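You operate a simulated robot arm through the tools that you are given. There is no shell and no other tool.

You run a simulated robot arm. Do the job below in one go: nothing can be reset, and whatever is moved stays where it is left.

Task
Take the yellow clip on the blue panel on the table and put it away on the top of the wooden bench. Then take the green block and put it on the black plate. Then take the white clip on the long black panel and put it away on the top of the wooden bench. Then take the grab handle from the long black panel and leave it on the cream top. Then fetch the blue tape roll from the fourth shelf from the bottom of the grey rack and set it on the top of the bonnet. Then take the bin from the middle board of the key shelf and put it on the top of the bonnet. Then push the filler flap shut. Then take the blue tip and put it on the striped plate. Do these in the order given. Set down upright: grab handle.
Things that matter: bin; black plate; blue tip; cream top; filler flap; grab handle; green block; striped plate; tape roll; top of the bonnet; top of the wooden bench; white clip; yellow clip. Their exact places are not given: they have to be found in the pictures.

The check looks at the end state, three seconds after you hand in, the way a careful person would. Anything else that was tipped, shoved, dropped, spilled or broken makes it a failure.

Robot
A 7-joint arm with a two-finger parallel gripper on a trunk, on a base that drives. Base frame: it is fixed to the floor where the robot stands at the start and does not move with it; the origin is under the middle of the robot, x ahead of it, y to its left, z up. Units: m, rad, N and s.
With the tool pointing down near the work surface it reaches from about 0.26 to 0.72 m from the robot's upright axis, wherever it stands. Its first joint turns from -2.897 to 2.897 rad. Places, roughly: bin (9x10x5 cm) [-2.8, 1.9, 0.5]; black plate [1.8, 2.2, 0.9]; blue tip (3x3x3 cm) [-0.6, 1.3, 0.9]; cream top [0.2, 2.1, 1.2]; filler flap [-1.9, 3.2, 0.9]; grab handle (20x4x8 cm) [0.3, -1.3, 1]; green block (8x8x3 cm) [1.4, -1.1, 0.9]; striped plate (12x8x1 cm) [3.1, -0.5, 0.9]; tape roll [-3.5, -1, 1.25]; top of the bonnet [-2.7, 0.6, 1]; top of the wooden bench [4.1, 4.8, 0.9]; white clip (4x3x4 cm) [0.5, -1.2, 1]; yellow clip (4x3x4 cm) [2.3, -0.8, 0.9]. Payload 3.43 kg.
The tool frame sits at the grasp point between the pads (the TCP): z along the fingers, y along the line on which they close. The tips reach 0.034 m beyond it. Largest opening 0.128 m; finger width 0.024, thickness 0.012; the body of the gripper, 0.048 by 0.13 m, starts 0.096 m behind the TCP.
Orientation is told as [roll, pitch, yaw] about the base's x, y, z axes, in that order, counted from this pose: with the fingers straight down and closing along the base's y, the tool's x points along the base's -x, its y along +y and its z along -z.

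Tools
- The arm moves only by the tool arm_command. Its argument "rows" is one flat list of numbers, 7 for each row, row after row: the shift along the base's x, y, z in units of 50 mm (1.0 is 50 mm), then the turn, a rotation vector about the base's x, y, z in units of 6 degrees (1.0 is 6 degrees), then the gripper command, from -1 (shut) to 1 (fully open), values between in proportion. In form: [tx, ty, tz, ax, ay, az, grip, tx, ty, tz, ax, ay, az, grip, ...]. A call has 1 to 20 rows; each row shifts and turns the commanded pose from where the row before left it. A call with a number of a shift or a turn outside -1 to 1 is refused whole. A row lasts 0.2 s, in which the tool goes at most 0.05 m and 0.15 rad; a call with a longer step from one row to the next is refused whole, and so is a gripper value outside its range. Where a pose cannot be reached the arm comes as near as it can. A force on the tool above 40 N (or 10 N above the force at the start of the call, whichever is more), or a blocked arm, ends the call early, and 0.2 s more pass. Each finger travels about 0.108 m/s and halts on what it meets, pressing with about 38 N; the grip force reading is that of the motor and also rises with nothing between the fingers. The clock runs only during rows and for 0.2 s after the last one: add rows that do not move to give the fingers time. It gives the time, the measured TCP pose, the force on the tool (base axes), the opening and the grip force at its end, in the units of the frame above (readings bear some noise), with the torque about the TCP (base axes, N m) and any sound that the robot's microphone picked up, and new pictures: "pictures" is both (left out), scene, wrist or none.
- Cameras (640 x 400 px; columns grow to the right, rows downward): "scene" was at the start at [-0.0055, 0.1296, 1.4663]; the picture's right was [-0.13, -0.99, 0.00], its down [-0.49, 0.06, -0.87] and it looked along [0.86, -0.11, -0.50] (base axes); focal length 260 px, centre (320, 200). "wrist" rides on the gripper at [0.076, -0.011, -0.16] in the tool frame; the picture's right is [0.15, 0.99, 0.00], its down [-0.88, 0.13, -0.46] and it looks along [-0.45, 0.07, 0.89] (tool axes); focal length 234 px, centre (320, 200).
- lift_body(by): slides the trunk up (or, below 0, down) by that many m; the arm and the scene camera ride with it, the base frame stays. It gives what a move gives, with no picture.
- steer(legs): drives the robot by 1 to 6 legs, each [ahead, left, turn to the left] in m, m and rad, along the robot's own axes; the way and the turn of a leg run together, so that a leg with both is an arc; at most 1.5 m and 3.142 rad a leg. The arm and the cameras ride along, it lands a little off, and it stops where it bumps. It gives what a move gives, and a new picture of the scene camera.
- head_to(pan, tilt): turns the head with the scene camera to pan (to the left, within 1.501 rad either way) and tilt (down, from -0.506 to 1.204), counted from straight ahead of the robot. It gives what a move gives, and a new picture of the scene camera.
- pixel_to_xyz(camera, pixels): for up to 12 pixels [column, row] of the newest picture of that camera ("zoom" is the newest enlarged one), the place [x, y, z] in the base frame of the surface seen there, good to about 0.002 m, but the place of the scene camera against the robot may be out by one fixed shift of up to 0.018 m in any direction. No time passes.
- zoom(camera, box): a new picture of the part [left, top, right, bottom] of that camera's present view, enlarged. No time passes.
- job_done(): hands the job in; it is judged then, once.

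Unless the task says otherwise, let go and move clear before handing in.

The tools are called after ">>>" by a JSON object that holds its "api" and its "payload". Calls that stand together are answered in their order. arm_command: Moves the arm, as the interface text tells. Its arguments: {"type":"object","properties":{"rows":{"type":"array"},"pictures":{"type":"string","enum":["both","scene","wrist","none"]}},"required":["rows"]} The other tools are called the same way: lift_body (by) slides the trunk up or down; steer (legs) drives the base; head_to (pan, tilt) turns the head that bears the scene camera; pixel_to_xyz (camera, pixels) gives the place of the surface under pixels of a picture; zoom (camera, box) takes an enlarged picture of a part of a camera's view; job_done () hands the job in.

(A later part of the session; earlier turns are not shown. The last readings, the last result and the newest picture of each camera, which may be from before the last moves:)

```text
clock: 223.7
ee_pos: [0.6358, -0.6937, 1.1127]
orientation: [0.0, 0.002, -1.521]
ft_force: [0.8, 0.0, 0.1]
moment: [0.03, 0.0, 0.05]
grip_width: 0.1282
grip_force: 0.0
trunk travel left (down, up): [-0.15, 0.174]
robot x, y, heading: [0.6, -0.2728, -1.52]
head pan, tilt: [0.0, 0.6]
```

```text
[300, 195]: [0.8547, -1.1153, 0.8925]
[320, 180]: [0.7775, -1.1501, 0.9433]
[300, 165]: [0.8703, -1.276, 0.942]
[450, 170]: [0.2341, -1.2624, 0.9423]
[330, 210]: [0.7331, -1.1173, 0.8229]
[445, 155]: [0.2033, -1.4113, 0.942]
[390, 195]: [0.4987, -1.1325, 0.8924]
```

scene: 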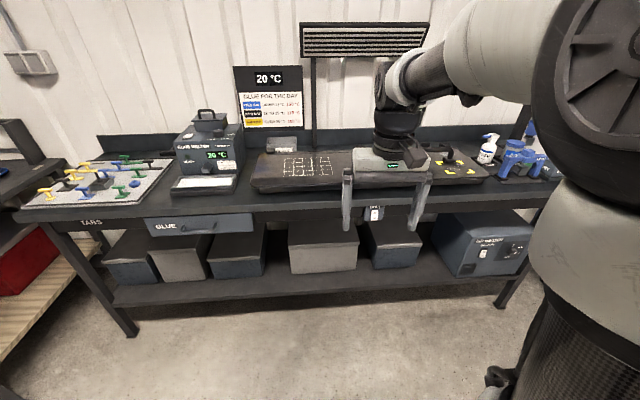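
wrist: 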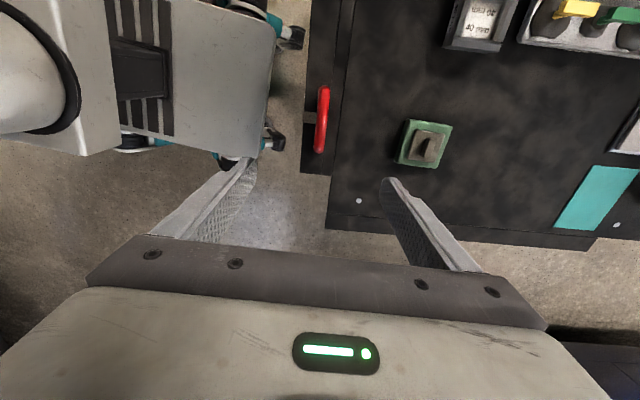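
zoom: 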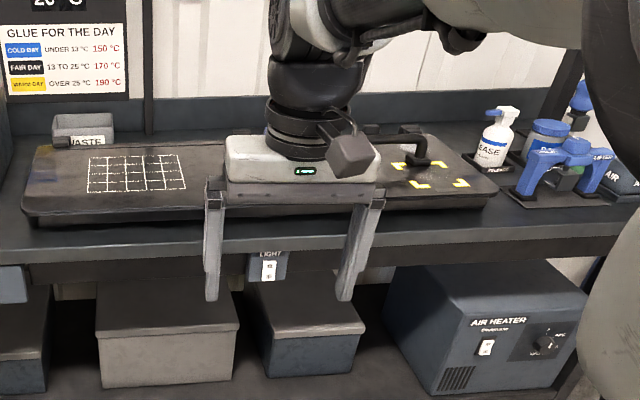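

The panel top is about z=0.93 with the arm hiding the clip. I'll move closer and shift the arm sideways to look from the wrist camera.

>>> {"api": "steer", "payload": {"legs": [[0.32, -0.1, 0]]}}

>>> {"api": "arm_command", "payload": {"rows": [0, -0.8, 0.3, 0, 0, 0, 1, 0, -0.8, 0.3, 0, 0, 0, 1, 0, 0, 0, 0, 0, 0, 1]}}

```text
clock: 225.9
ee_pos: [0.5525, -1.0165, 1.1129]
orientation: [0.0, 0.0, -1.522]
ft_force: [0.4, 0.7, -0.3]
moment: [-0.01, 0.0, -0.01]
grip_width: 0.1282
grip_force: 0.1
trunk travel left (down, up): [-0.15, 0.174]
robot x, y, heading: [0.5173, -0.5894, -1.524]
head pan, tilt: [0.0, 0.6]
```

scene: 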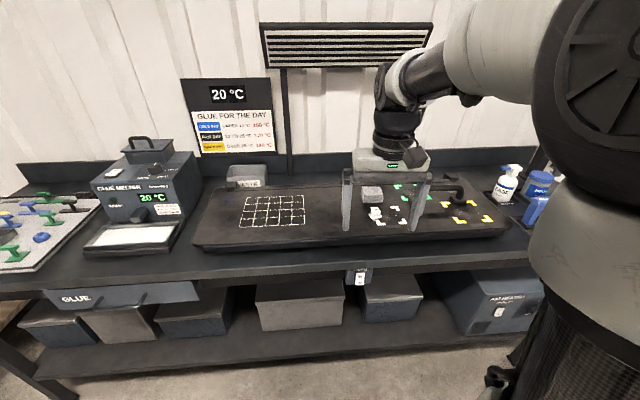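

```text
clock: 226.7
ee_pos: [0.5524, -1.0954, 1.1437]
orientation: [0.001, -0.002, -1.521]
ft_force: [0.5, 0.3, 0.2]
moment: [-0.01, -0.01, -0.03]
grip_width: 0.128
grip_force: 0.1
trunk travel left (down, up): [-0.15, 0.174]
robot x, y, heading: [0.5203, -0.5931, -1.523]
head pan, tilt: [0.0, 0.6]
```

scene: 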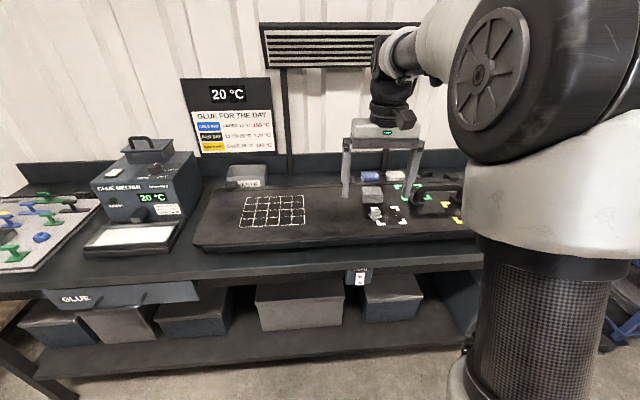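
wrist: 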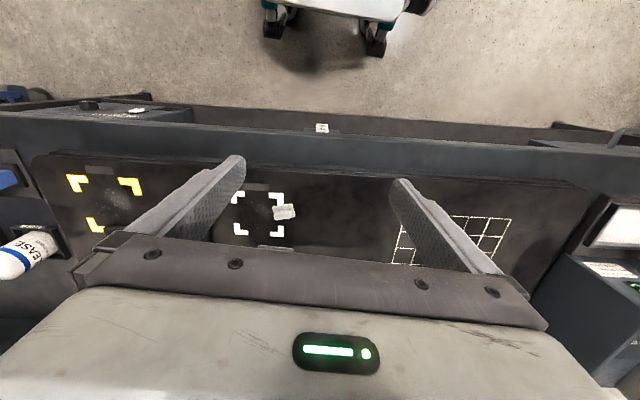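

>>> {"api": "zoom", "payload": {"camera": "scene", "box": [330, 160, 470, 240]}}

>>> {"api": "zoom", "payload": {"camera": "wrist", "box": [220, 170, 400, 260]}}

>>> {"api": "pixel_to_xyz", "payload": {"camera": "wrist", "pixels": [[284, 212], [278, 212], [292, 211], [284, 206], [284, 217], [310, 200], [276, 247], [256, 205]]}}

```text
4.57 times, centred on (400, 200) of scene
```

zoom: 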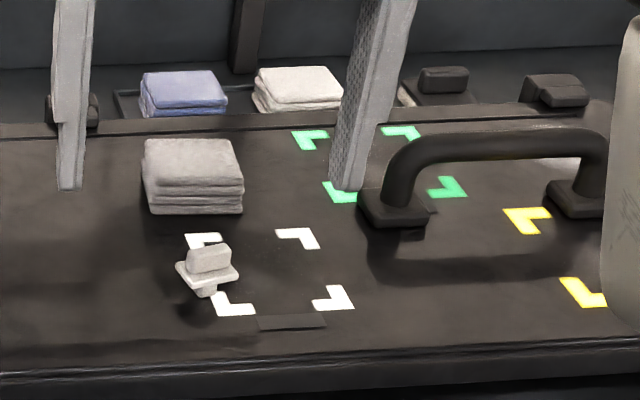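

```text
3.56 times, centred on (310, 215) of wrist
```

zoom: 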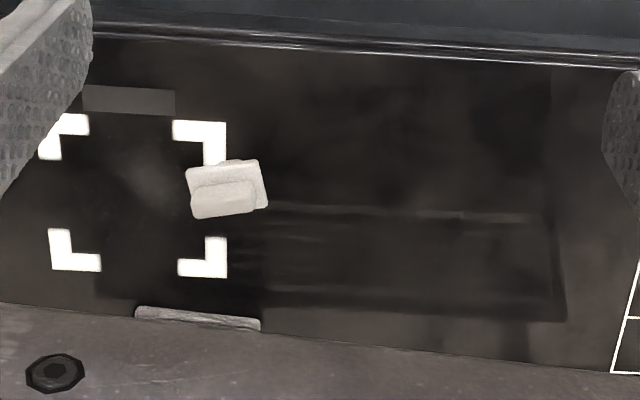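

```text
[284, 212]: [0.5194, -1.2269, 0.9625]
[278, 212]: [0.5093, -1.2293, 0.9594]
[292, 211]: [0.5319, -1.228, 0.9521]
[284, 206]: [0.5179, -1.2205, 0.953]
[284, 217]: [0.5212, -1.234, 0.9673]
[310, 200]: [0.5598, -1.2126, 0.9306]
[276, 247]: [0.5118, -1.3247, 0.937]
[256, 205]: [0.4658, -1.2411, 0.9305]
```

The white clip is at wrist (284,212), about (0.519,-1.23), turned ~0.34 rad, with a cloth stack behind it. I'll move above it with matching yaw and re-measure.

>>> {"api": "arm_command", "payload": {"rows": [-0.213, -0.9, 0, 0, 0, 0.93, 1, -0.213, -0.9, 0, 0, 0, 0.93, 1, -0.213, -0.85, 0, 0, 0, 0.93, 1, 0, 0, -0.9, 0, 0, 0, 1, 0, 0, -0.9, 0, 0, 0, 1, 0, 0, -0.3, 0, 0, 0, 1, 0, 0, 0, 0, 0, 0, 1]}}

```text
clock: 228.3
ee_pos: [0.5202, -1.2295, 1.0387]
orientation: [0.0, 0.001, -1.229]
ft_force: [-0.2, -0.2, -0.2]
moment: [-0.02, -0.03, 0.0]
grip_width: 0.1281
grip_force: 0.0
trunk travel left (down, up): [-0.15, 0.174]
robot x, y, heading: [0.5161, -0.5929, -1.524]
head pan, tilt: [0.0, 0.6]
```

scene: 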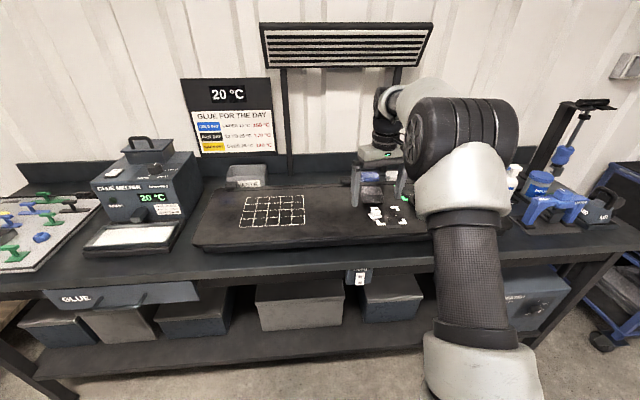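
wrist: 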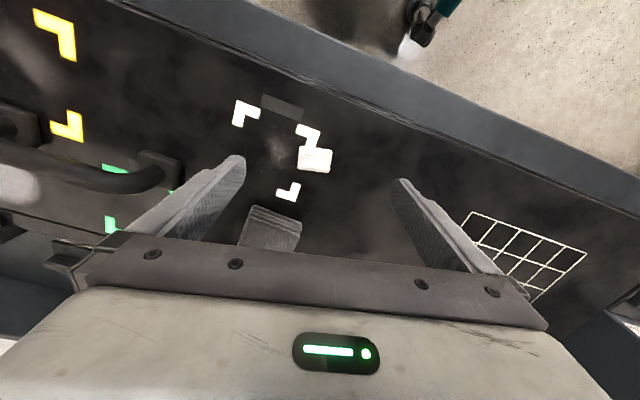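

>>> {"api": "zoom", "payload": {"camera": "wrist", "box": [267, 130, 363, 190]}}

>>> {"api": "pixel_to_xyz", "payload": {"camera": "wrist", "pixels": [[302, 149], [328, 150], [301, 168], [327, 171], [314, 161], [308, 160], [322, 162], [314, 150], [270, 215], [300, 225], [292, 247], [155, 175]]}}

```text
6.67 times, centred on (315, 160) of wrist
```

zoom: 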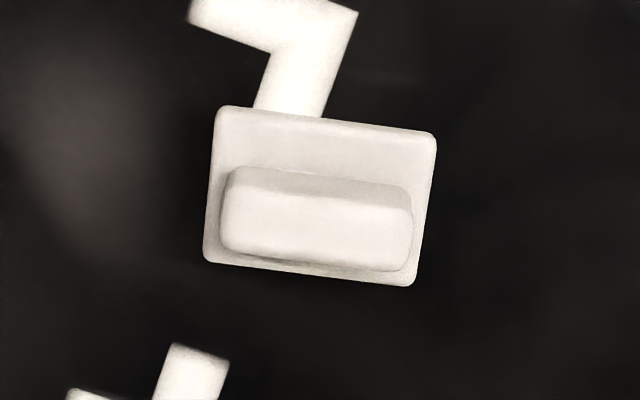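

```text
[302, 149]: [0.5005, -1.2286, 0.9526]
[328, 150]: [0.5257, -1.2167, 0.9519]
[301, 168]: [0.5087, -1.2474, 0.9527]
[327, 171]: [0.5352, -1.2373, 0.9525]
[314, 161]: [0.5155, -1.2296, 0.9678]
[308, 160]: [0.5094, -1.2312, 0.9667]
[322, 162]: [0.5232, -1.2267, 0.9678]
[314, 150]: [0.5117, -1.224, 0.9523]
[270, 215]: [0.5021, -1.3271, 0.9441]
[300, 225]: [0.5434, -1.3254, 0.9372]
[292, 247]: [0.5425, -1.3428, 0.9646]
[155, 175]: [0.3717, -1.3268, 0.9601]
```

The clip centre is about (0.517,-1.232), yaw≈0.37. I'll descend to z≈0.970 and close.

>>> {"api": "arm_command", "payload": {"rows": [-0.06, -0.05, -0.5, 0, 0, 0.3, 0.4, 0, 0, -0.6, 0, 0, 0, 0.4, 0, 0, -0.27, 0, 0, 0, 0.4, 0, 0, 0, 0, 0, 0, 0.4, 0, 0, 0, 0, 0, 0, -1, 0, 0, 0, 0, 0, 0, -1, 0, 0, 0, 0, 0, 0, -1, 0, 0, 0, 0, 0, 0, -1], "pictures": "wrist"}}

```text
clock: 230.1
ee_pos: [0.5194, -1.231, 0.9696]
orientation: [0.0, 0.0, -1.197]
ft_force: [-0.2, 0.1, 0.0]
moment: [0.01, 0.0, 0.01]
grip_width: 0.0342
grip_force: 37.9
trunk travel left (down, up): [-0.15, 0.174]
robot x, y, heading: [0.5158, -0.5919, -1.52]
head pan, tilt: [0.0, 0.6]
```

wrist: 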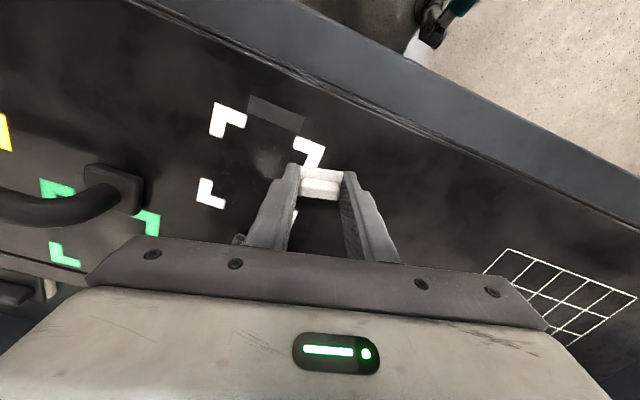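

The white clip is held (0.034 m). I'll lift, retract and drive back to the wooden bench.

>>> {"api": "arm_command", "payload": {"rows": [0, 0, 0.3, 0, 0, 0, -1, 0, 0, 0.6, 0, 0, 0, -1, 0, 0, 0.9, 0, 0, 0, -1, 0, 0, 0.9, 0, 0, 0, -1, 0, 0, 0.6, 0, 0, 0, -1, 0, 0.9, 0, 0, 0, 0, -1, 0, 0.9, 0, 0, 0, 0, -1, 0, 0.9, 0, 0, 0, 0, -1, 0, 0.9, 0, 0, 0, 0, -1, 0, 0.6, 0, 0, 0, 0, -1, 0, 0, 0, 0, 0, 0, -1]}}

```text
clock: 232.5
ee_pos: [0.5189, -1.0213, 1.1341]
orientation: [0.001, -0.001, -1.197]
ft_force: [-0.5, 0.8, 0.1]
moment: [0.02, -0.01, 0.01]
grip_width: 0.0343
grip_force: 38.0
trunk travel left (down, up): [-0.15, 0.174]
robot x, y, heading: [0.5176, -0.5949, -1.524]
head pan, tilt: [0.0, 0.6]
```

scene: 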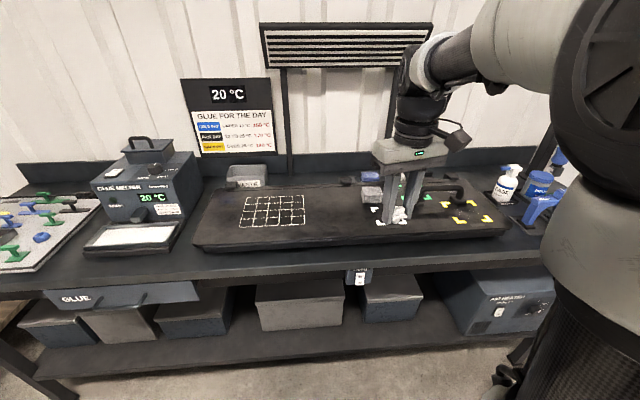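
wrist: 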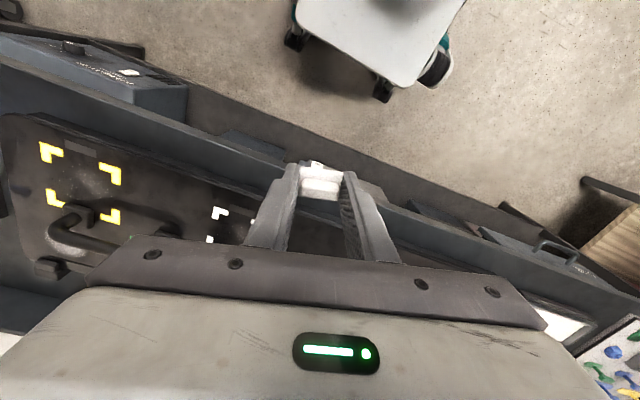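

>>> {"api": "steer", "payload": {"legs": [[-0.5, 0, 0], [0, 0, 3.09], [0.6, -1.03, 0], [0.6, -1.03, 0]]}}

```text
clock: 262.5
ee_pos: [2.4743, 1.648, 1.1348]
orientation: [0.0, 0.001, 1.953]
ft_force: [-0.1, -0.7, 0.1]
moment: [-0.02, 0.03, -0.01]
grip_width: 0.0341
grip_force: 38.9
trunk travel left (down, up): [-0.15, 0.174]
robot x, y, heading: [2.4808, 1.2212, 1.627]
head pan, tilt: [0.0, 0.6]
```

scene: 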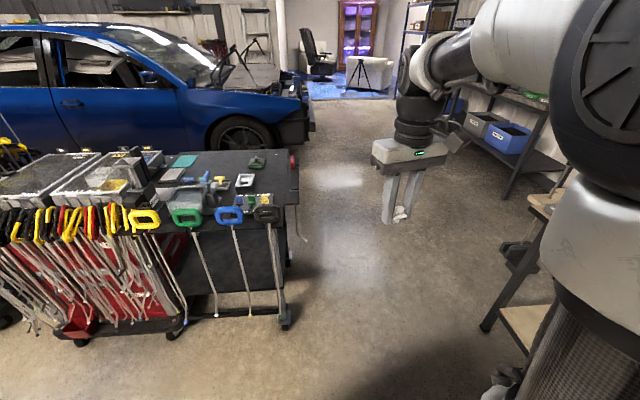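

>>> {"api": "steer", "payload": {"legs": [[0, -0.2, -0.056], [1.2, 0, 0], [1.3, -0.1, 0], [1.3, 0, 0], [0, 0, -1.42]]}}

>>> {"api": "head_to", "payload": {"pan": 0.0, "tilt": 0.65}}

```text
clock: 286.8
ee_pos: [3.2533, 5.0921, 1.1344]
orientation: [-0.001, 0.0, 0.447]
ft_force: [0.5, -0.3, -0.6]
moment: [0.0, 0.0, 0.01]
grip_width: 0.0342
grip_force: 37.8
trunk travel left (down, up): [-0.15, 0.174]
robot x, y, heading: [2.8237, 5.0576, 0.125]
head pan, tilt: [0.0, 0.6]
```

scene: 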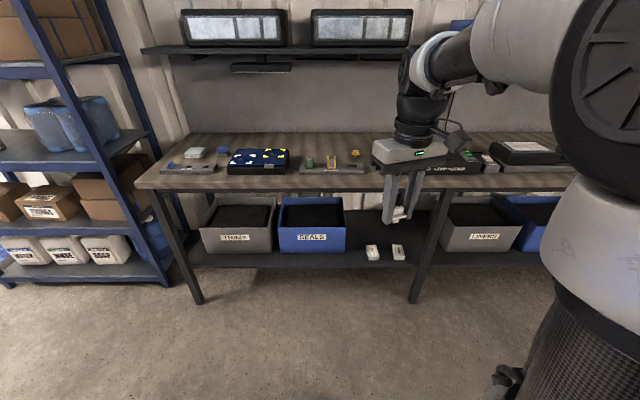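

```text
clock: 287.4
ee_pos: [3.254, 5.0904, 1.1333]
orientation: [0.0, 0.001, 0.449]
ft_force: [-0.2, -0.2, 0.4]
moment: [0.0, -0.01, 0.04]
grip_width: 0.034
grip_force: 38.5
trunk travel left (down, up): [-0.15, 0.174]
robot x, y, heading: [2.8285, 5.0585, 0.124]
head pan, tilt: [0.0, 0.649]
```

scene: 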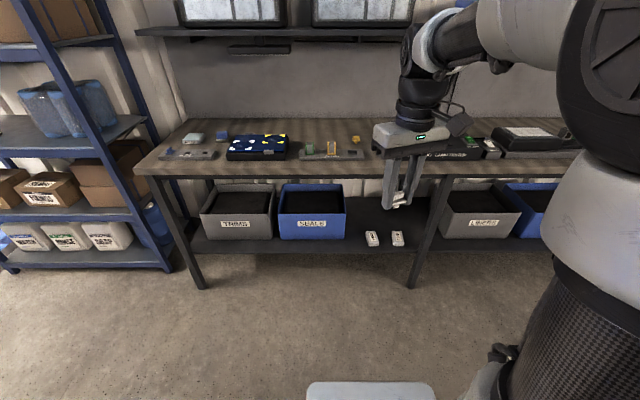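

The yellow clip stands at (355,138). I'll move in 0.5 m and slightly left.

>>> {"api": "steer", "payload": {"legs": [[0.5, 0.08, 0]]}}

>>> {"api": "arm_command", "payload": {"rows": [0, 0, 0, 0, 0, -0.8, -1, 0, 0, 0, 0, 0, -0.8, -1, 0, 0, 0, 0, 0, -0.8, -1, 0, 0, 0, 0, 0, 0, -1]}}

```text
clock: 290.3
ee_pos: [3.7329, 5.2342, 1.1343]
orientation: [0.001, 0.0, 0.449]
ft_force: [-0.4, 1.2, -0.4]
moment: [0.0, 0.02, 0.01]
grip_width: 0.0341
grip_force: 38.3
trunk travel left (down, up): [-0.15, 0.174]
robot x, y, heading: [3.3085, 5.1999, 0.128]
head pan, tilt: [0.0, 0.649]
```

scene: 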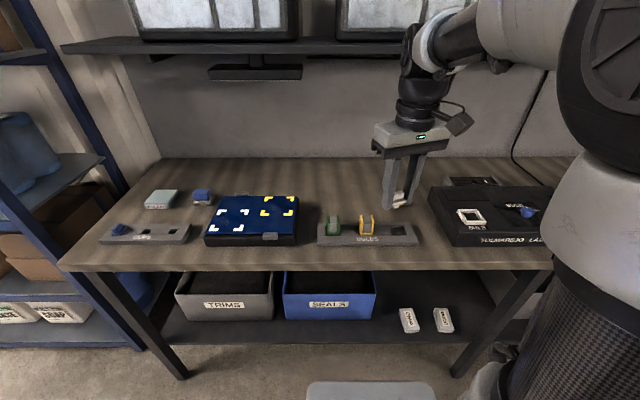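

```text
clock: 291.3
ee_pos: [3.7324, 5.2328, 1.134]
orientation: [0.0, 0.0, 0.197]
ft_force: [0.2, -0.9, -0.4]
moment: [0.01, -0.01, 0.02]
grip_width: 0.0341
grip_force: 37.8
trunk travel left (down, up): [-0.15, 0.174]
robot x, y, heading: [3.3054, 5.2005, 0.123]
head pan, tilt: [0.0, 0.649]
```

scene: 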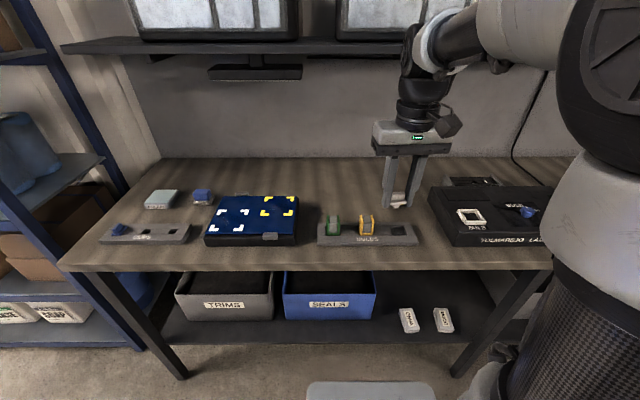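
wrist: 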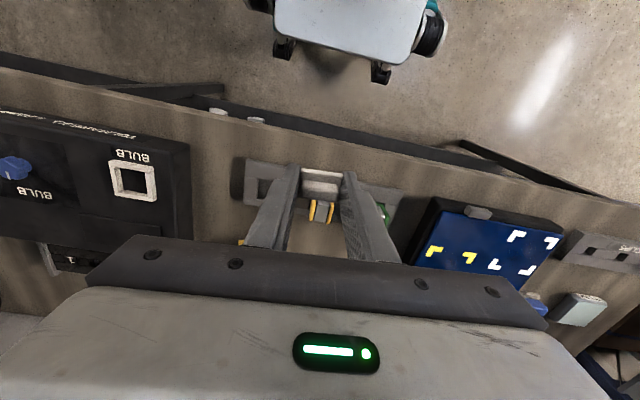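

I'll carry the white clip to about (3.97,5.30), well clear of the yellow one at (3.984,5.17).

>>> {"api": "arm_command", "payload": {"rows": [0.79, 0.22, 0, 0, 0, 0, -1, 0.79, 0.22, 0, 0, 0, 0, -1, 0.79, 0.22, 0, 0, 0, 0, -1, 0.79, 0.22, 0, 0, 0, 0, -1, 0.79, 0.22, 0, 0, 0, 0, -1, 0.79, 0.22, 0, 0, 0, 0, -1, 0, 0, -0.9, 0, 0, 0, -1, 0, 0, -0.9, 0, 0, 0, -1, 0, 0, -0.9, 0, 0, 0, -1, 0, 0, 0, 0, 0, 0, -1]}}

```text
clock: 293.5
ee_pos: [3.9692, 5.3004, 0.9991]
orientation: [0.0, 0.0, 0.197]
ft_force: [-0.1, -0.6, -0.7]
moment: [-0.01, 0.02, 0.0]
grip_width: 0.0341
grip_force: 38.2
trunk travel left (down, up): [-0.15, 0.174]
robot x, y, heading: [3.3033, 5.198, 0.124]
head pan, tilt: [0.0, 0.649]
```

scene: 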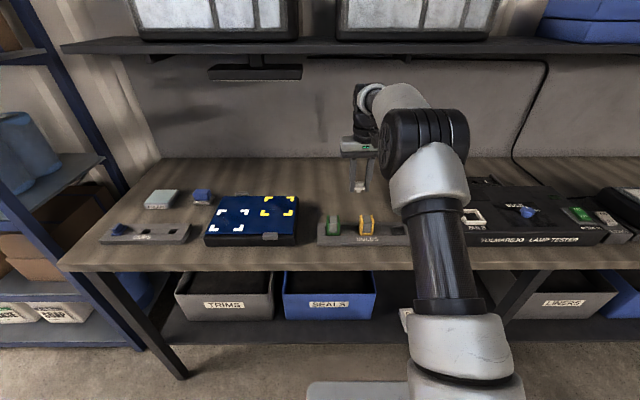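
wrist: 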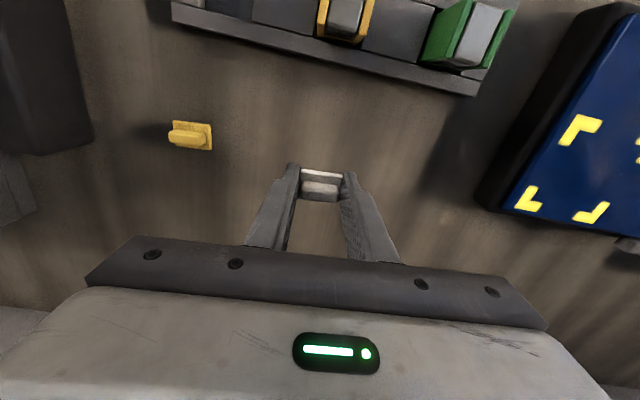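

Good spacing to the yellow clip at (190,135). I'll lower to 0.940 and release.

>>> {"api": "arm_command", "payload": {"rows": [0, 0, -0.6, 0, 0, 0, -1, 0, 0, -0.3, 0, 0, 0, -1, 0, 0, -0.2, 0, 0, 0, -1, 0, 0, -0.08, 0, 0, 0, -1, 0, 0, 0, 0, 0, 0, -1, 0, 0, 0, 0, 0, 0, -0.3, 0, 0, 0, 0, 0, 0, 0.1, 0, 0, 0, 0, 0, 0, 0.1, 0, 0, 0, 0, 0, 0, 0.1], "pictures": "wrist"}}

```text
clock: 295.5
ee_pos: [3.9691, 5.3001, 0.9416]
orientation: [0.0, 0.0, 0.198]
ft_force: [-0.7, 0.5, 0.1]
moment: [0.01, 0.02, 0.0]
grip_width: 0.0706
grip_force: 0.1
trunk travel left (down, up): [-0.15, 0.174]
robot x, y, heading: [3.3049, 5.1994, 0.126]
head pan, tilt: [0.0, 0.649]
```

wrist: 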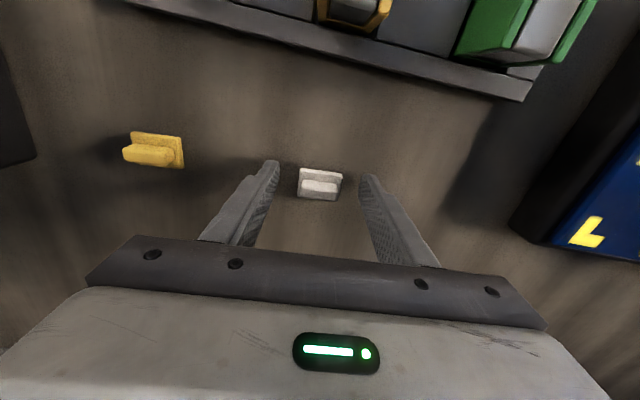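

The white clip stands on the bench. I'll lift, retract and head back to the long black panel for the grab handle.

>>> {"api": "arm_command", "payload": {"rows": [0, 0, 0.6, 0, 0, 0, 0.1, 0, 0, 0.95, 0, 0, 0, 0.1, 0, 0, 0.95, 0, 0, 0, 0.1, 0, 0, 0.95, 0, 0, 0, 0.1, -0.9, -0.1, 0, 0, 0, 0, 0.1, -0.9, -0.1, 0, 0, 0, 0, 0.1, -0.9, -0.1, 0, 0, 0, 0, 0.1, -0.9, -0.1, 0, 0, 0, 0, 0.1, -0.9, -0.1, 0, 0, 0, 0, 0.1, 0, 0, 0, 0, 0, 0, 0.1]}}

>>> {"api": "steer", "payload": {"legs": [[-0.55, 0, 0], [0, 0, -1.695], [1.3, -0.05, 0], [1.3, -0.1, 0], [1.2, 0, 0]]}}

```text
clock: 297.7
ee_pos: [3.7454, 5.2767, 1.1129]
orientation: [-0.001, -0.001, 0.199]
ft_force: [0.2, 0.2, 0.6]
moment: [0.0, -0.02, -0.01]
grip_width: 0.0703
grip_force: 0.0
trunk travel left (down, up): [-0.15, 0.174]
robot x, y, heading: [3.3054, 5.2005, 0.126]
head pan, tilt: [0.0, 0.649]
```

scene: 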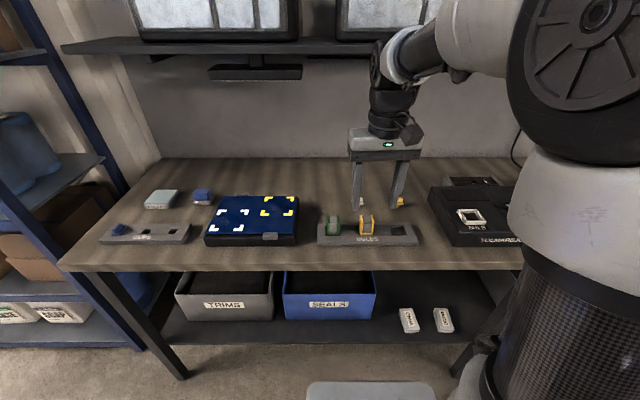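
wrist: 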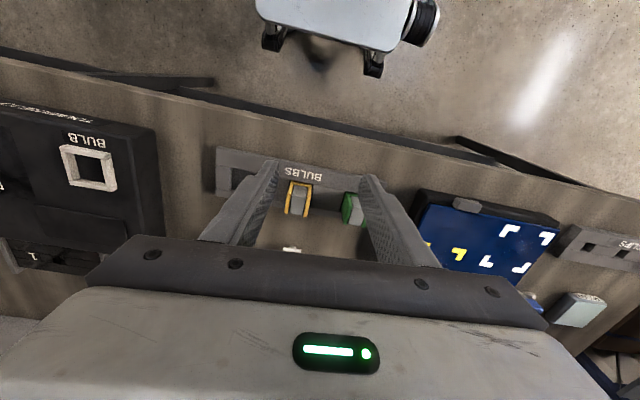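

```text
clock: 323.2
ee_pos: [2.5643, 0.8734, 1.1136]
orientation: [0.001, 0.0, -1.525]
ft_force: [0.4, 0.5, 0.7]
moment: [0.04, -0.01, 0.01]
grip_width: 0.0704
grip_force: 0.0
trunk travel left (down, up): [-0.15, 0.174]
robot x, y, heading: [2.5587, 1.3192, -1.592]
head pan, tilt: [0.0, 0.649]
```

scene: 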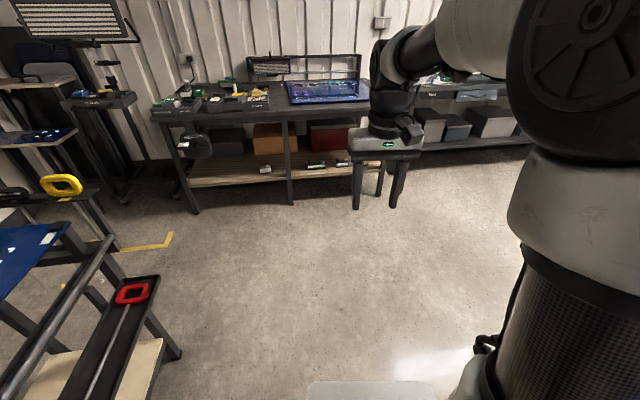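

>>> {"api": "steer", "payload": {"legs": [[0.6, 0, 0], [0.5, -1.08, 0], [0.45, -1.08, 0.05]]}}

>>> {"api": "head_to", "payload": {"pan": 0.1, "tilt": 0.6}}

```text
clock: 347.4
ee_pos: [0.3495, -0.6312, 1.1151]
orientation: [0.0, 0.0, -1.486]
ft_force: [-0.2, 0.0, -1.5]
moment: [0.03, -0.03, -0.01]
grip_width: 0.0704
grip_force: 0.0
trunk travel left (down, up): [-0.15, 0.174]
robot x, y, heading: [0.3205, -0.1856, -1.558]
head pan, tilt: [0.0, 0.649]
```

scene: 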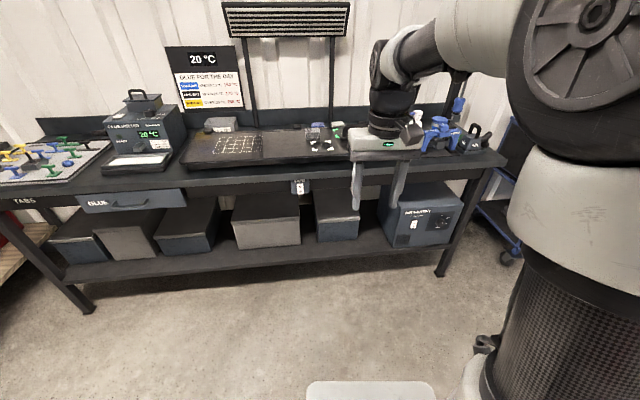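

```text
clock: 348.1
ee_pos: [0.3498, -0.6316, 1.1129]
orientation: [-0.001, 0.0, -1.486]
ft_force: [0.5, 0.2, -0.2]
moment: [0.0, 0.0, 0.05]
grip_width: 0.0707
grip_force: 0.0
trunk travel left (down, up): [-0.15, 0.174]
robot x, y, heading: [0.3255, -0.1853, -1.556]
head pan, tilt: [0.099, 0.6]
```

scene: 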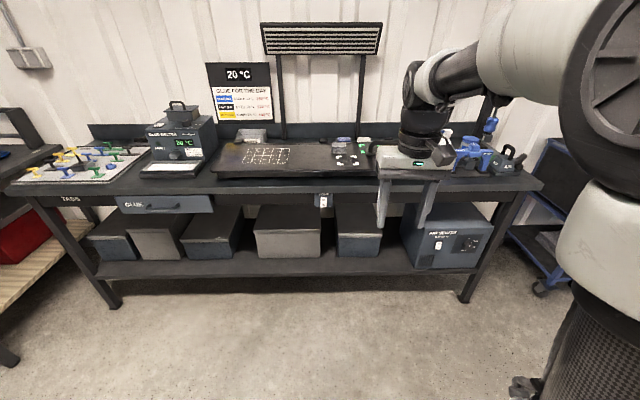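

>>> {"api": "steer", "payload": {"legs": [[0.43, 0, 0]]}}

>>> {"api": "arm_command", "payload": {"rows": [0, 0, 0.5, 0, 0, 0, 1, 0, 0, 0, 0, 0, 0, 1, 0, 0, 0, 0, 0, 0, 1]}}

```text
clock: 350.7
ee_pos: [0.3546, -1.0623, 1.1141]
orientation: [0.001, -0.001, -1.487]
ft_force: [0.9, 0.4, 0.0]
moment: [-0.01, 0.0, -0.01]
grip_width: 0.0706
grip_force: 0.0
trunk travel left (down, up): [-0.15, 0.174]
robot x, y, heading: [0.3286, -0.6175, -1.559]
head pan, tilt: [0.099, 0.6]
```

scene: 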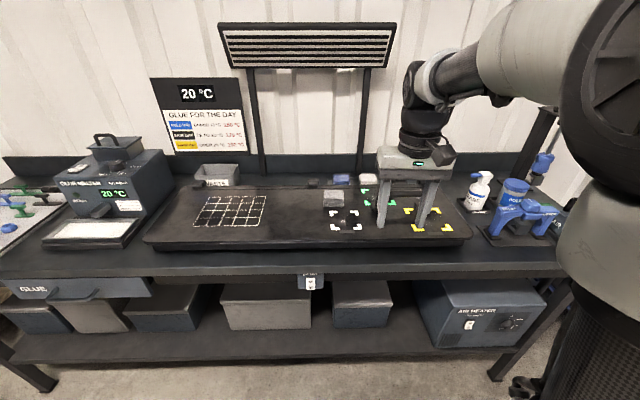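

```text
clock: 351.5
ee_pos: [0.356, -1.0616, 1.1388]
orientation: [0.0, 0.0, -1.486]
ft_force: [0.6, 0.5, 0.3]
moment: [0.0, 0.06, 0.02]
grip_width: 0.1279
grip_force: 0.0
trunk travel left (down, up): [-0.15, 0.174]
robot x, y, heading: [0.3282, -0.6187, -1.56]
head pan, tilt: [0.099, 0.6]
```

scene: 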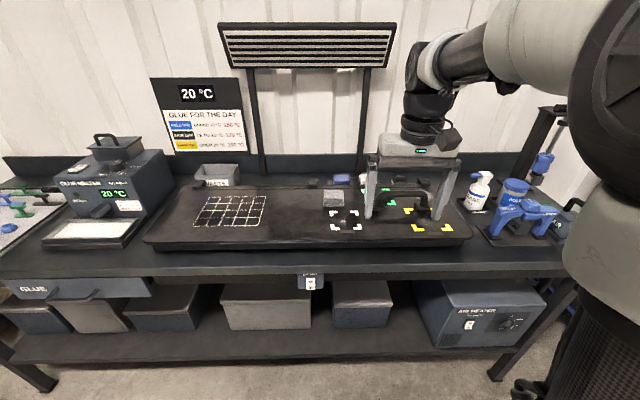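
wrist: 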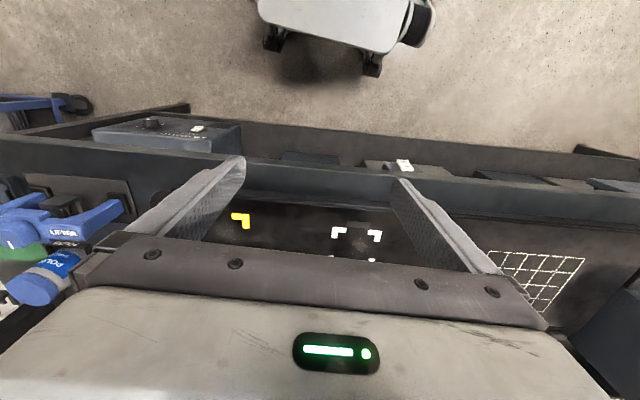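

>>> {"api": "zoom", "payload": {"camera": "scene", "box": [330, 160, 490, 250]}}

>>> {"api": "pixel_to_xyz", "payload": {"camera": "scene", "pixels": [[420, 193], [422, 208], [397, 190], [405, 189], [385, 190], [385, 205], [372, 205], [428, 205], [306, 60], [383, 55], [480, 180], [412, 189]]}}

```text
4.00 times, centred on (410, 205) of scene
```

zoom: 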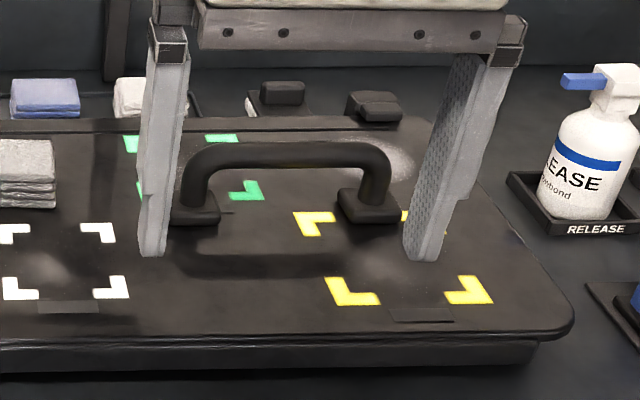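

```text
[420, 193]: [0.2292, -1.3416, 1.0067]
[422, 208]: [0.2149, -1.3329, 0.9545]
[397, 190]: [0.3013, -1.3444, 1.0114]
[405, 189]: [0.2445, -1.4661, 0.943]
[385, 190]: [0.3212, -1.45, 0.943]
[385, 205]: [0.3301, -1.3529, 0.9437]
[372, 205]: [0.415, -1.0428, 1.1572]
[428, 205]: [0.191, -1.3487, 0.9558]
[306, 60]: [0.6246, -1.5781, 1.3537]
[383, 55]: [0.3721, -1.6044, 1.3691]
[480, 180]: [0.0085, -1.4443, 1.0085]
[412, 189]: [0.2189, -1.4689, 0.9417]
```

>>> {"api": "pixel_to_xyz", "payload": {"camera": "scene", "pixels": [[400, 258], [400, 264], [300, 262], [300, 345], [420, 340], [500, 370], [470, 280]]}}

>>> {"api": "head_to", "payload": {"pan": 0.0, "tilt": 1.0}}

```text
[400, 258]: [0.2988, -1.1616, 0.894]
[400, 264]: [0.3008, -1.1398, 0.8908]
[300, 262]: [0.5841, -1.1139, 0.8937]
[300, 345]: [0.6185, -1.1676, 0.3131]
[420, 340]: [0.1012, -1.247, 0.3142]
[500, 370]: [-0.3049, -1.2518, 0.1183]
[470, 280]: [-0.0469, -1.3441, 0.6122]
```

```text
clock: 352.4
ee_pos: [0.3563, -1.0609, 1.137]
orientation: [0.001, 0.001, -1.488]
ft_force: [-0.8, -0.5, 0.4]
moment: [0.0, 0.0, -0.02]
grip_width: 0.1282
grip_force: 0.0
trunk travel left (down, up): [-0.15, 0.174]
robot x, y, heading: [0.3313, -0.6172, -1.562]
head pan, tilt: [0.0, 1.0]
```

scene: 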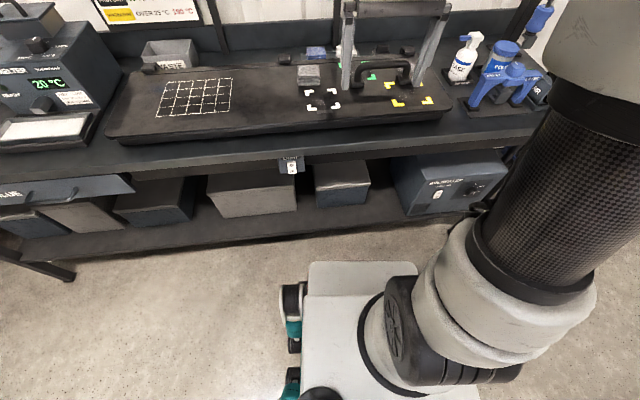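

The bench front is at y≈-1.13 and the base front at -0.88, so I can come 0.13 m closer, then view the handle from the wrist.

>>> {"api": "steer", "payload": {"legs": [[0.13, 0, 0]]}}

>>> {"api": "arm_command", "payload": {"rows": [-0.4, -0.8, 0.4, 0, 0, 0, 1, -0.4, -0.5, 0.4, 0, 0, 0, 1, 0, 0, 0, 0, 0, 0, 1, 0, 0, 0, 0, 0, 0, 1]}}

```text
clock: 353.7
ee_pos: [0.3567, -1.1912, 1.1379]
orientation: [-0.001, -0.001, -1.488]
ft_force: [0.2, 0.3, -0.1]
moment: [0.03, 0.01, 0.04]
grip_width: 0.128
grip_force: 0.0
trunk travel left (down, up): [-0.15, 0.174]
robot x, y, heading: [0.3267, -0.751, -1.56]
head pan, tilt: [0.0, 1.0]
```

scene: 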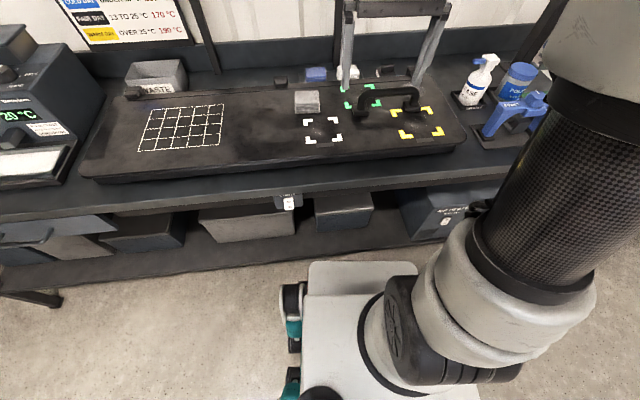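

```text
clock: 354.7
ee_pos: [0.3153, -1.2554, 1.1784]
orientation: [0.0, 0.001, -1.488]
ft_force: [-0.3, -0.5, -0.3]
moment: [0.0, -0.02, -0.01]
grip_width: 0.128
grip_force: 0.1
trunk travel left (down, up): [-0.15, 0.174]
robot x, y, heading: [0.3266, -0.7508, -1.558]
head pan, tilt: [0.0, 1.0]
```

scene: 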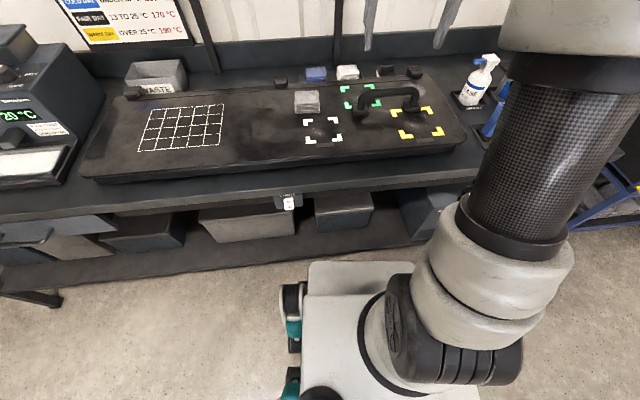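
wrist: 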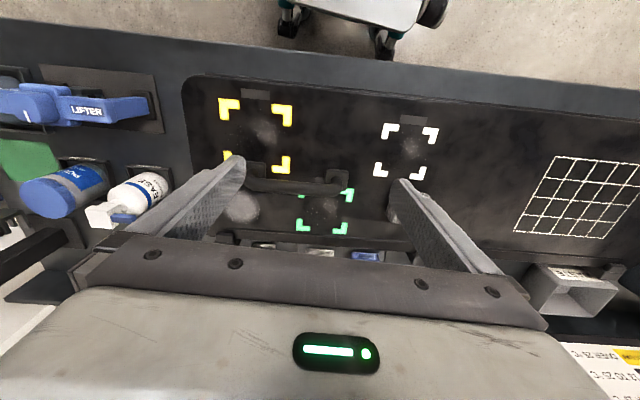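

>>> {"api": "zoom", "payload": {"camera": "wrist", "box": [210, 130, 400, 249]}}

>>> {"api": "pixel_to_xyz", "payload": {"camera": "wrist", "pixels": [[270, 184], [290, 185], [300, 186], [310, 186], [330, 187], [252, 180], [345, 175], [250, 160], [338, 188], [290, 181], [290, 189]]}}

```text
3.36 times, centred on (305, 190) of wrist
```

zoom: 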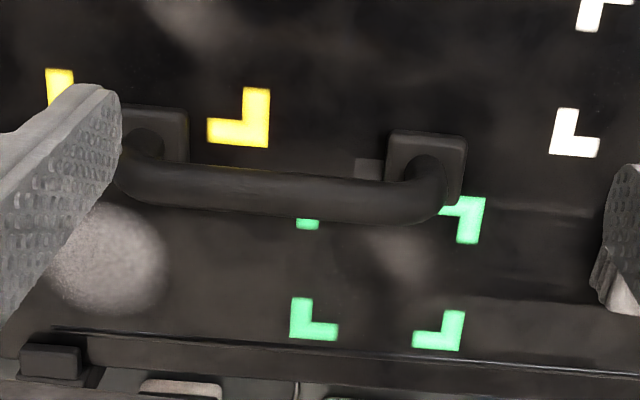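

```text
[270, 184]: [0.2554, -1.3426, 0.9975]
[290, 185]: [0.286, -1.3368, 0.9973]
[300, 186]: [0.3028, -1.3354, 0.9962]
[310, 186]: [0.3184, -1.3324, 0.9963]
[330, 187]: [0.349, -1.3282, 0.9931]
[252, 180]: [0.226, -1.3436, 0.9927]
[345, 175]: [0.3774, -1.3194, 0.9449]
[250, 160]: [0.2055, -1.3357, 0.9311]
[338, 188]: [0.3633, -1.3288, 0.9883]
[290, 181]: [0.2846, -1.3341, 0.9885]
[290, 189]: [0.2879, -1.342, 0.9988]
```

The handle's bar runs at yaw≈0.15 with top z≈1.000, mid-point about (0.294,-1.342). I'll rotate the gripper by -1.50 rad to close across the bar and move above it.

>>> {"api": "arm_command", "payload": {"rows": [0, 0, 0, 0, 0, -0.955, 1, 0, 0, 0, 0, 0, -0.955, 1, 0, 0, 0, 0, 0, -0.955, 1, 0, 0, 0, 0, 0, -0.955, 1, 0, 0, 0, 0, 0, -0.955, 1, 0, 0, 0, 0, 0, -0.955, 1, 0, 0, 0, 0, 0, -0.955, 1, 0, 0, 0, 0, 0, -0.955, 1, 0, 0, 0, 0, 0, -0.955, 1, 0, 0, 0, 0, 0, -0.955, 1, 0, 0, 0, 0, 0, -0.955, 1, 0, 0, 0, 0, 0, -0.955, 1, 0, 0, 0, 0, 0, -0.955, 1, 0, 0, 0, 0, 0, -0.955, 1, 0, 0, 0, 0, 0, -0.955, 1, -0.2, -0.9, 0, 0, 0, 0, 1, -0.22, -0.84, 0, 0, 0, 0, 1, 0, 0, -0.9, 0, 0, 0, 1, 0, 0, -0.9, 0, 0, 0, 1, 0, 0, 0, 0, 0, 0, 1]}}

```text
clock: 358.9
ee_pos: [0.2971, -1.3445, 1.0858]
orientation: [0.0, 0.0, -2.99]
ft_force: [-0.3, -0.3, -0.1]
moment: [-0.01, 0.01, 0.05]
grip_width: 0.1278
grip_force: 0.1
trunk travel left (down, up): [-0.15, 0.174]
robot x, y, heading: [0.3291, -0.7508, -1.562]
head pan, tilt: [0.0, 1.0]
```

scene: 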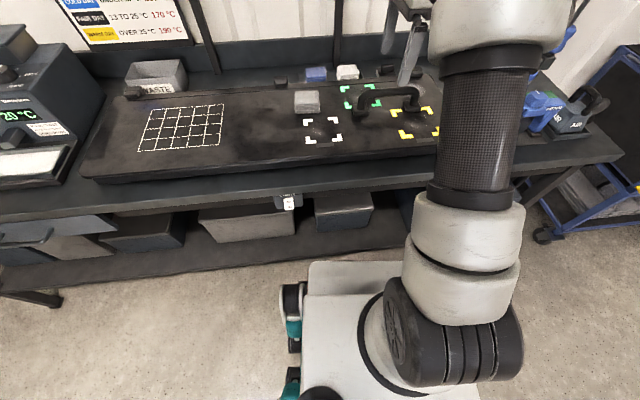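
wrist: 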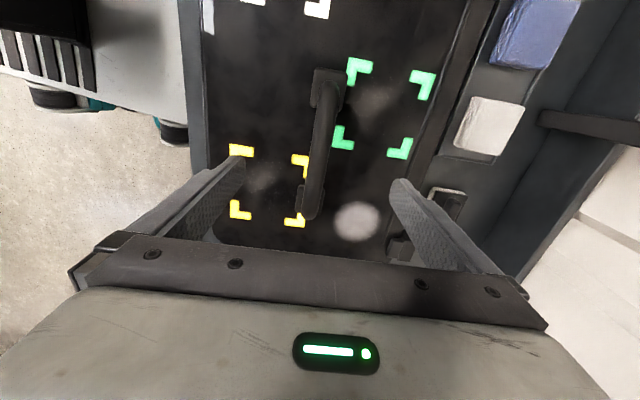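

>>> {"api": "zoom", "payload": {"camera": "wrist", "box": [220, 50, 440, 240]}}

>>> {"api": "pixel_to_xyz", "payload": {"camera": "wrist", "pixels": [[329, 95], [326, 120], [322, 140], [318, 160], [314, 180], [309, 210], [328, 75], [320, 150], [312, 150], [327, 150]]}}

```text
2.11 times, centred on (330, 145) of wrist
```

zoom: 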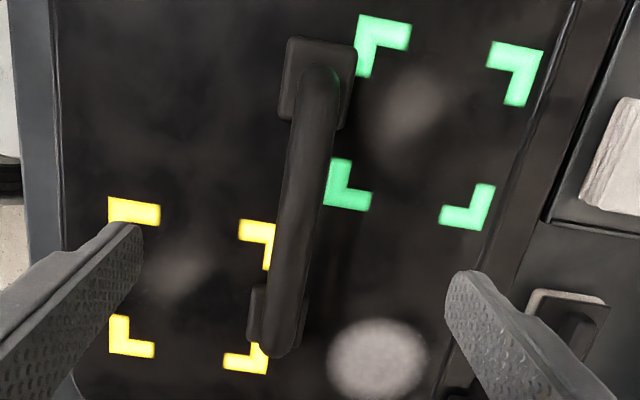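

```text
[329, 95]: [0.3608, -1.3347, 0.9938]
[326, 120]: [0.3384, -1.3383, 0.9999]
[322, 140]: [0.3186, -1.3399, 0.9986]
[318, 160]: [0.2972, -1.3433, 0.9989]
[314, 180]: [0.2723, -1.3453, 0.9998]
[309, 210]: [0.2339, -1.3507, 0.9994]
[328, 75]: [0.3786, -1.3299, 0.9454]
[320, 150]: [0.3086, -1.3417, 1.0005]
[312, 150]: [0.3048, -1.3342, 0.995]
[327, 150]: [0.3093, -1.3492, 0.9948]
```

The bar's centreline passes right under the TCP (0.297,-1.343), yaw≈0.12. I'll descend to z≈0.988 and close on the bar.

>>> {"api": "arm_command", "payload": {"rows": [0, 0.02, -0.3, 0, 0, -0.28, 0.4, 0, 0, -0.8, 0, 0, 0, 0.4, 0, 0, -0.6, 0, 0, 0, 0.4, 0, 0, -0.26, 0, 0, 0, 0.4, 0, 0, 0, 0, 0, 0, 0.4], "pictures": "wrist"}}

```text
clock: 360.1
ee_pos: [0.2958, -1.3429, 0.9897]
orientation: [0.0, 0.0, -3.018]
ft_force: [1.2, 0.6, -0.1]
moment: [-0.02, 0.01, 0.01]
grip_width: 0.0898
grip_force: 0.0
trunk travel left (down, up): [-0.15, 0.174]
robot x, y, heading: [0.3314, -0.7489, -1.561]
head pan, tilt: [0.0, 1.0]
```

wrist: 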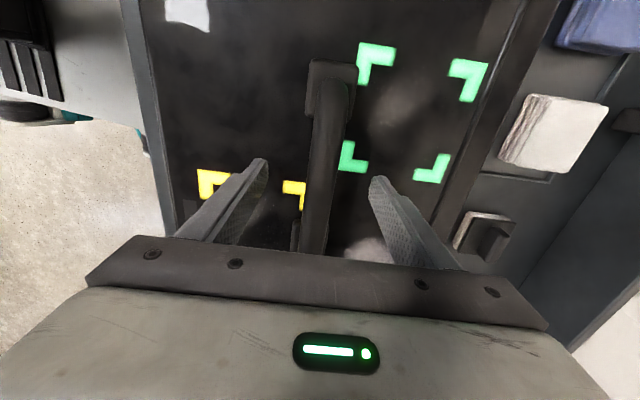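

>>> {"api": "arm_command", "payload": {"rows": [0, 0, -0.04, 0, 0, 0, -1, 0, 0, 0, 0, 0, 0, -1, 0, 0, 0, 0, 0, 0, -1, 0, 0, 0, 0, 0, 0, -1, 0, 0, 0, 0, 0, 0, -1], "pictures": "wrist"}}

>>> {"api": "arm_command", "payload": {"rows": [0, 0, 0.2, 0, 0, 0, -1, 0, 0, 0.4, 0, 0, 0, -1, 0, 0, 0.8, 0, 0, 0, -1, 0, 0, 0.9, 0, 0, 0, -1, 0, 0, 0.9, 0, 0, 0, -1, 0, 0, 0, 0, 0, 0, -1]}}

```text
clock: 361.3
ee_pos: [0.2968, -1.3432, 0.988]
orientation: [-0.003, 0.002, -3.017]
ft_force: [0.1, 0.3, 0.0]
moment: [0.0, 0.01, 0.02]
grip_width: 0.021
grip_force: 37.9
trunk travel left (down, up): [-0.15, 0.174]
robot x, y, heading: [0.3292, -0.7483, -1.56]
head pan, tilt: [0.0, 1.0]
```

wrist: 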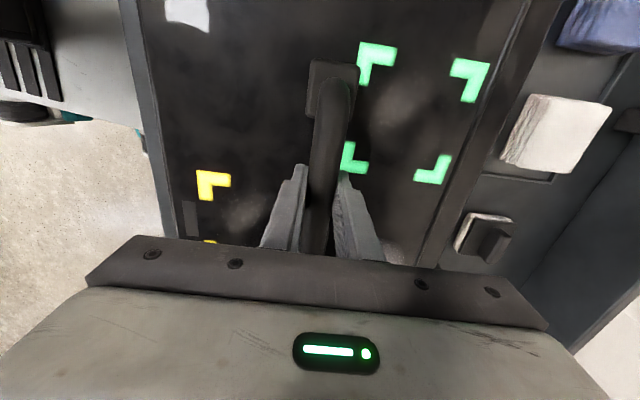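

```text
clock: 362.7
ee_pos: [0.2948, -1.3435, 1.1485]
orientation: [0.001, 0.0, -3.019]
ft_force: [-0.4, -0.3, -0.1]
moment: [0.01, -0.04, 0.01]
grip_width: 0.0209
grip_force: 37.6
trunk travel left (down, up): [-0.15, 0.174]
robot x, y, heading: [0.3296, -0.7478, -1.56]
head pan, tilt: [0.0, 1.0]
```

scene: 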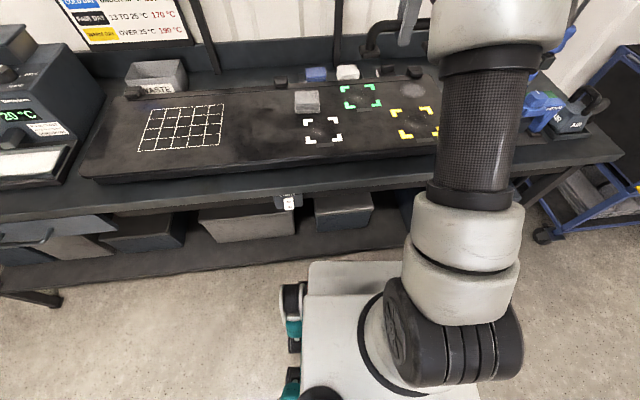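
wrist: 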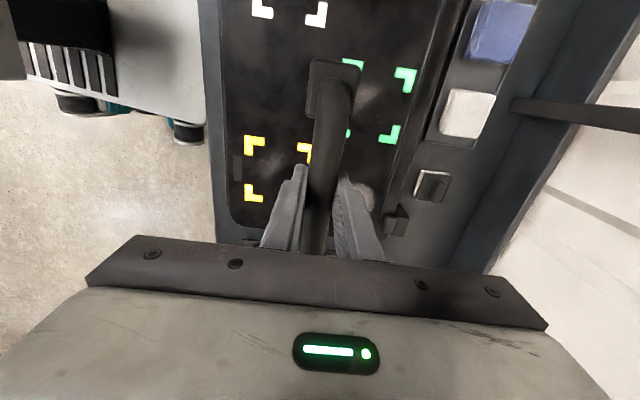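

The handle is lifted (width 0.021). I'll retract, back off and turn around to view the cream-topped chest.

>>> {"api": "arm_command", "payload": {"rows": [0, 0.9, 0.3, 0, 0, 0, -1, 0, 0.9, 0.3, 0, 0, 0, -1, 0, 0.9, 0, 0, 0, 0, -1, 0, 0.6, 0, 0, 0, 0, -1, 0, 0, 0, 0, 0, 0, -1], "pictures": "none"}}

>>> {"api": "steer", "payload": {"legs": [[-0.75, 0, 0], [0, 0, 3.1]]}}

>>> {"api": "head_to", "payload": {"pan": 0.1, "tilt": 0.3}}

```text
clock: 363.9
ee_pos: [0.2949, -1.1769, 1.1774]
orientation: [0.002, 0.0, -3.017]
ft_force: [0.2, 0.4, -0.8]
moment: [-0.03, -0.02, -0.04]
grip_width: 0.0209
grip_force: 38.0
trunk travel left (down, up): [-0.15, 0.174]
robot x, y, heading: [0.3275, -0.7493, -1.563]
head pan, tilt: [0.0, 1.0]
```

```text
clock: 375.7
ee_pos: [0.3449, 0.4485, 1.178]
orientation: [-0.001, -0.002, 0.16]
ft_force: [-0.2, -0.1, -1.0]
moment: [-0.01, 0.01, -0.05]
grip_width: 0.021
grip_force: 38.0
trunk travel left (down, up): [-0.15, 0.174]
robot x, y, heading: [0.3233, 0.0215, 1.616]
head pan, tilt: [0.0, 1.0]
```

scene: 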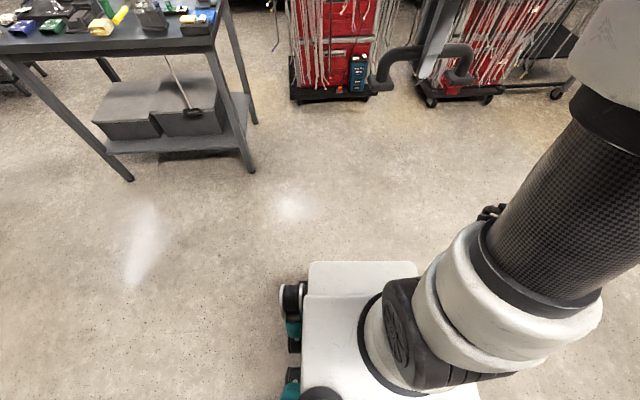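

```text
clock: 376.8
ee_pos: [0.3436, 0.4499, 1.1776]
orientation: [0.0, 0.002, 0.16]
ft_force: [0.6, 0.3, -1.2]
moment: [-0.01, 0.01, -0.01]
grip_width: 0.021
grip_force: 37.7
trunk travel left (down, up): [-0.15, 0.174]
robot x, y, heading: [0.3227, 0.0195, 1.615]
head pan, tilt: [0.099, 0.3]
```

scene: 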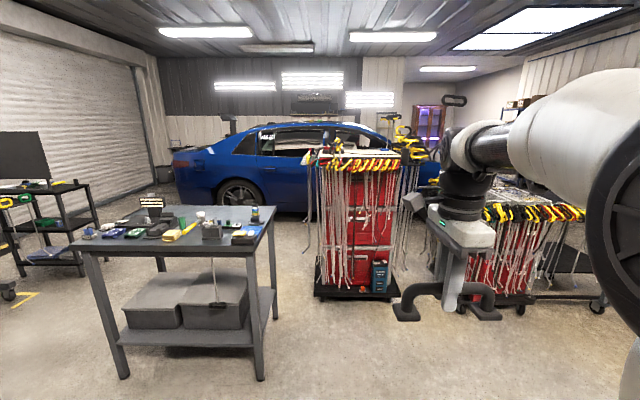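

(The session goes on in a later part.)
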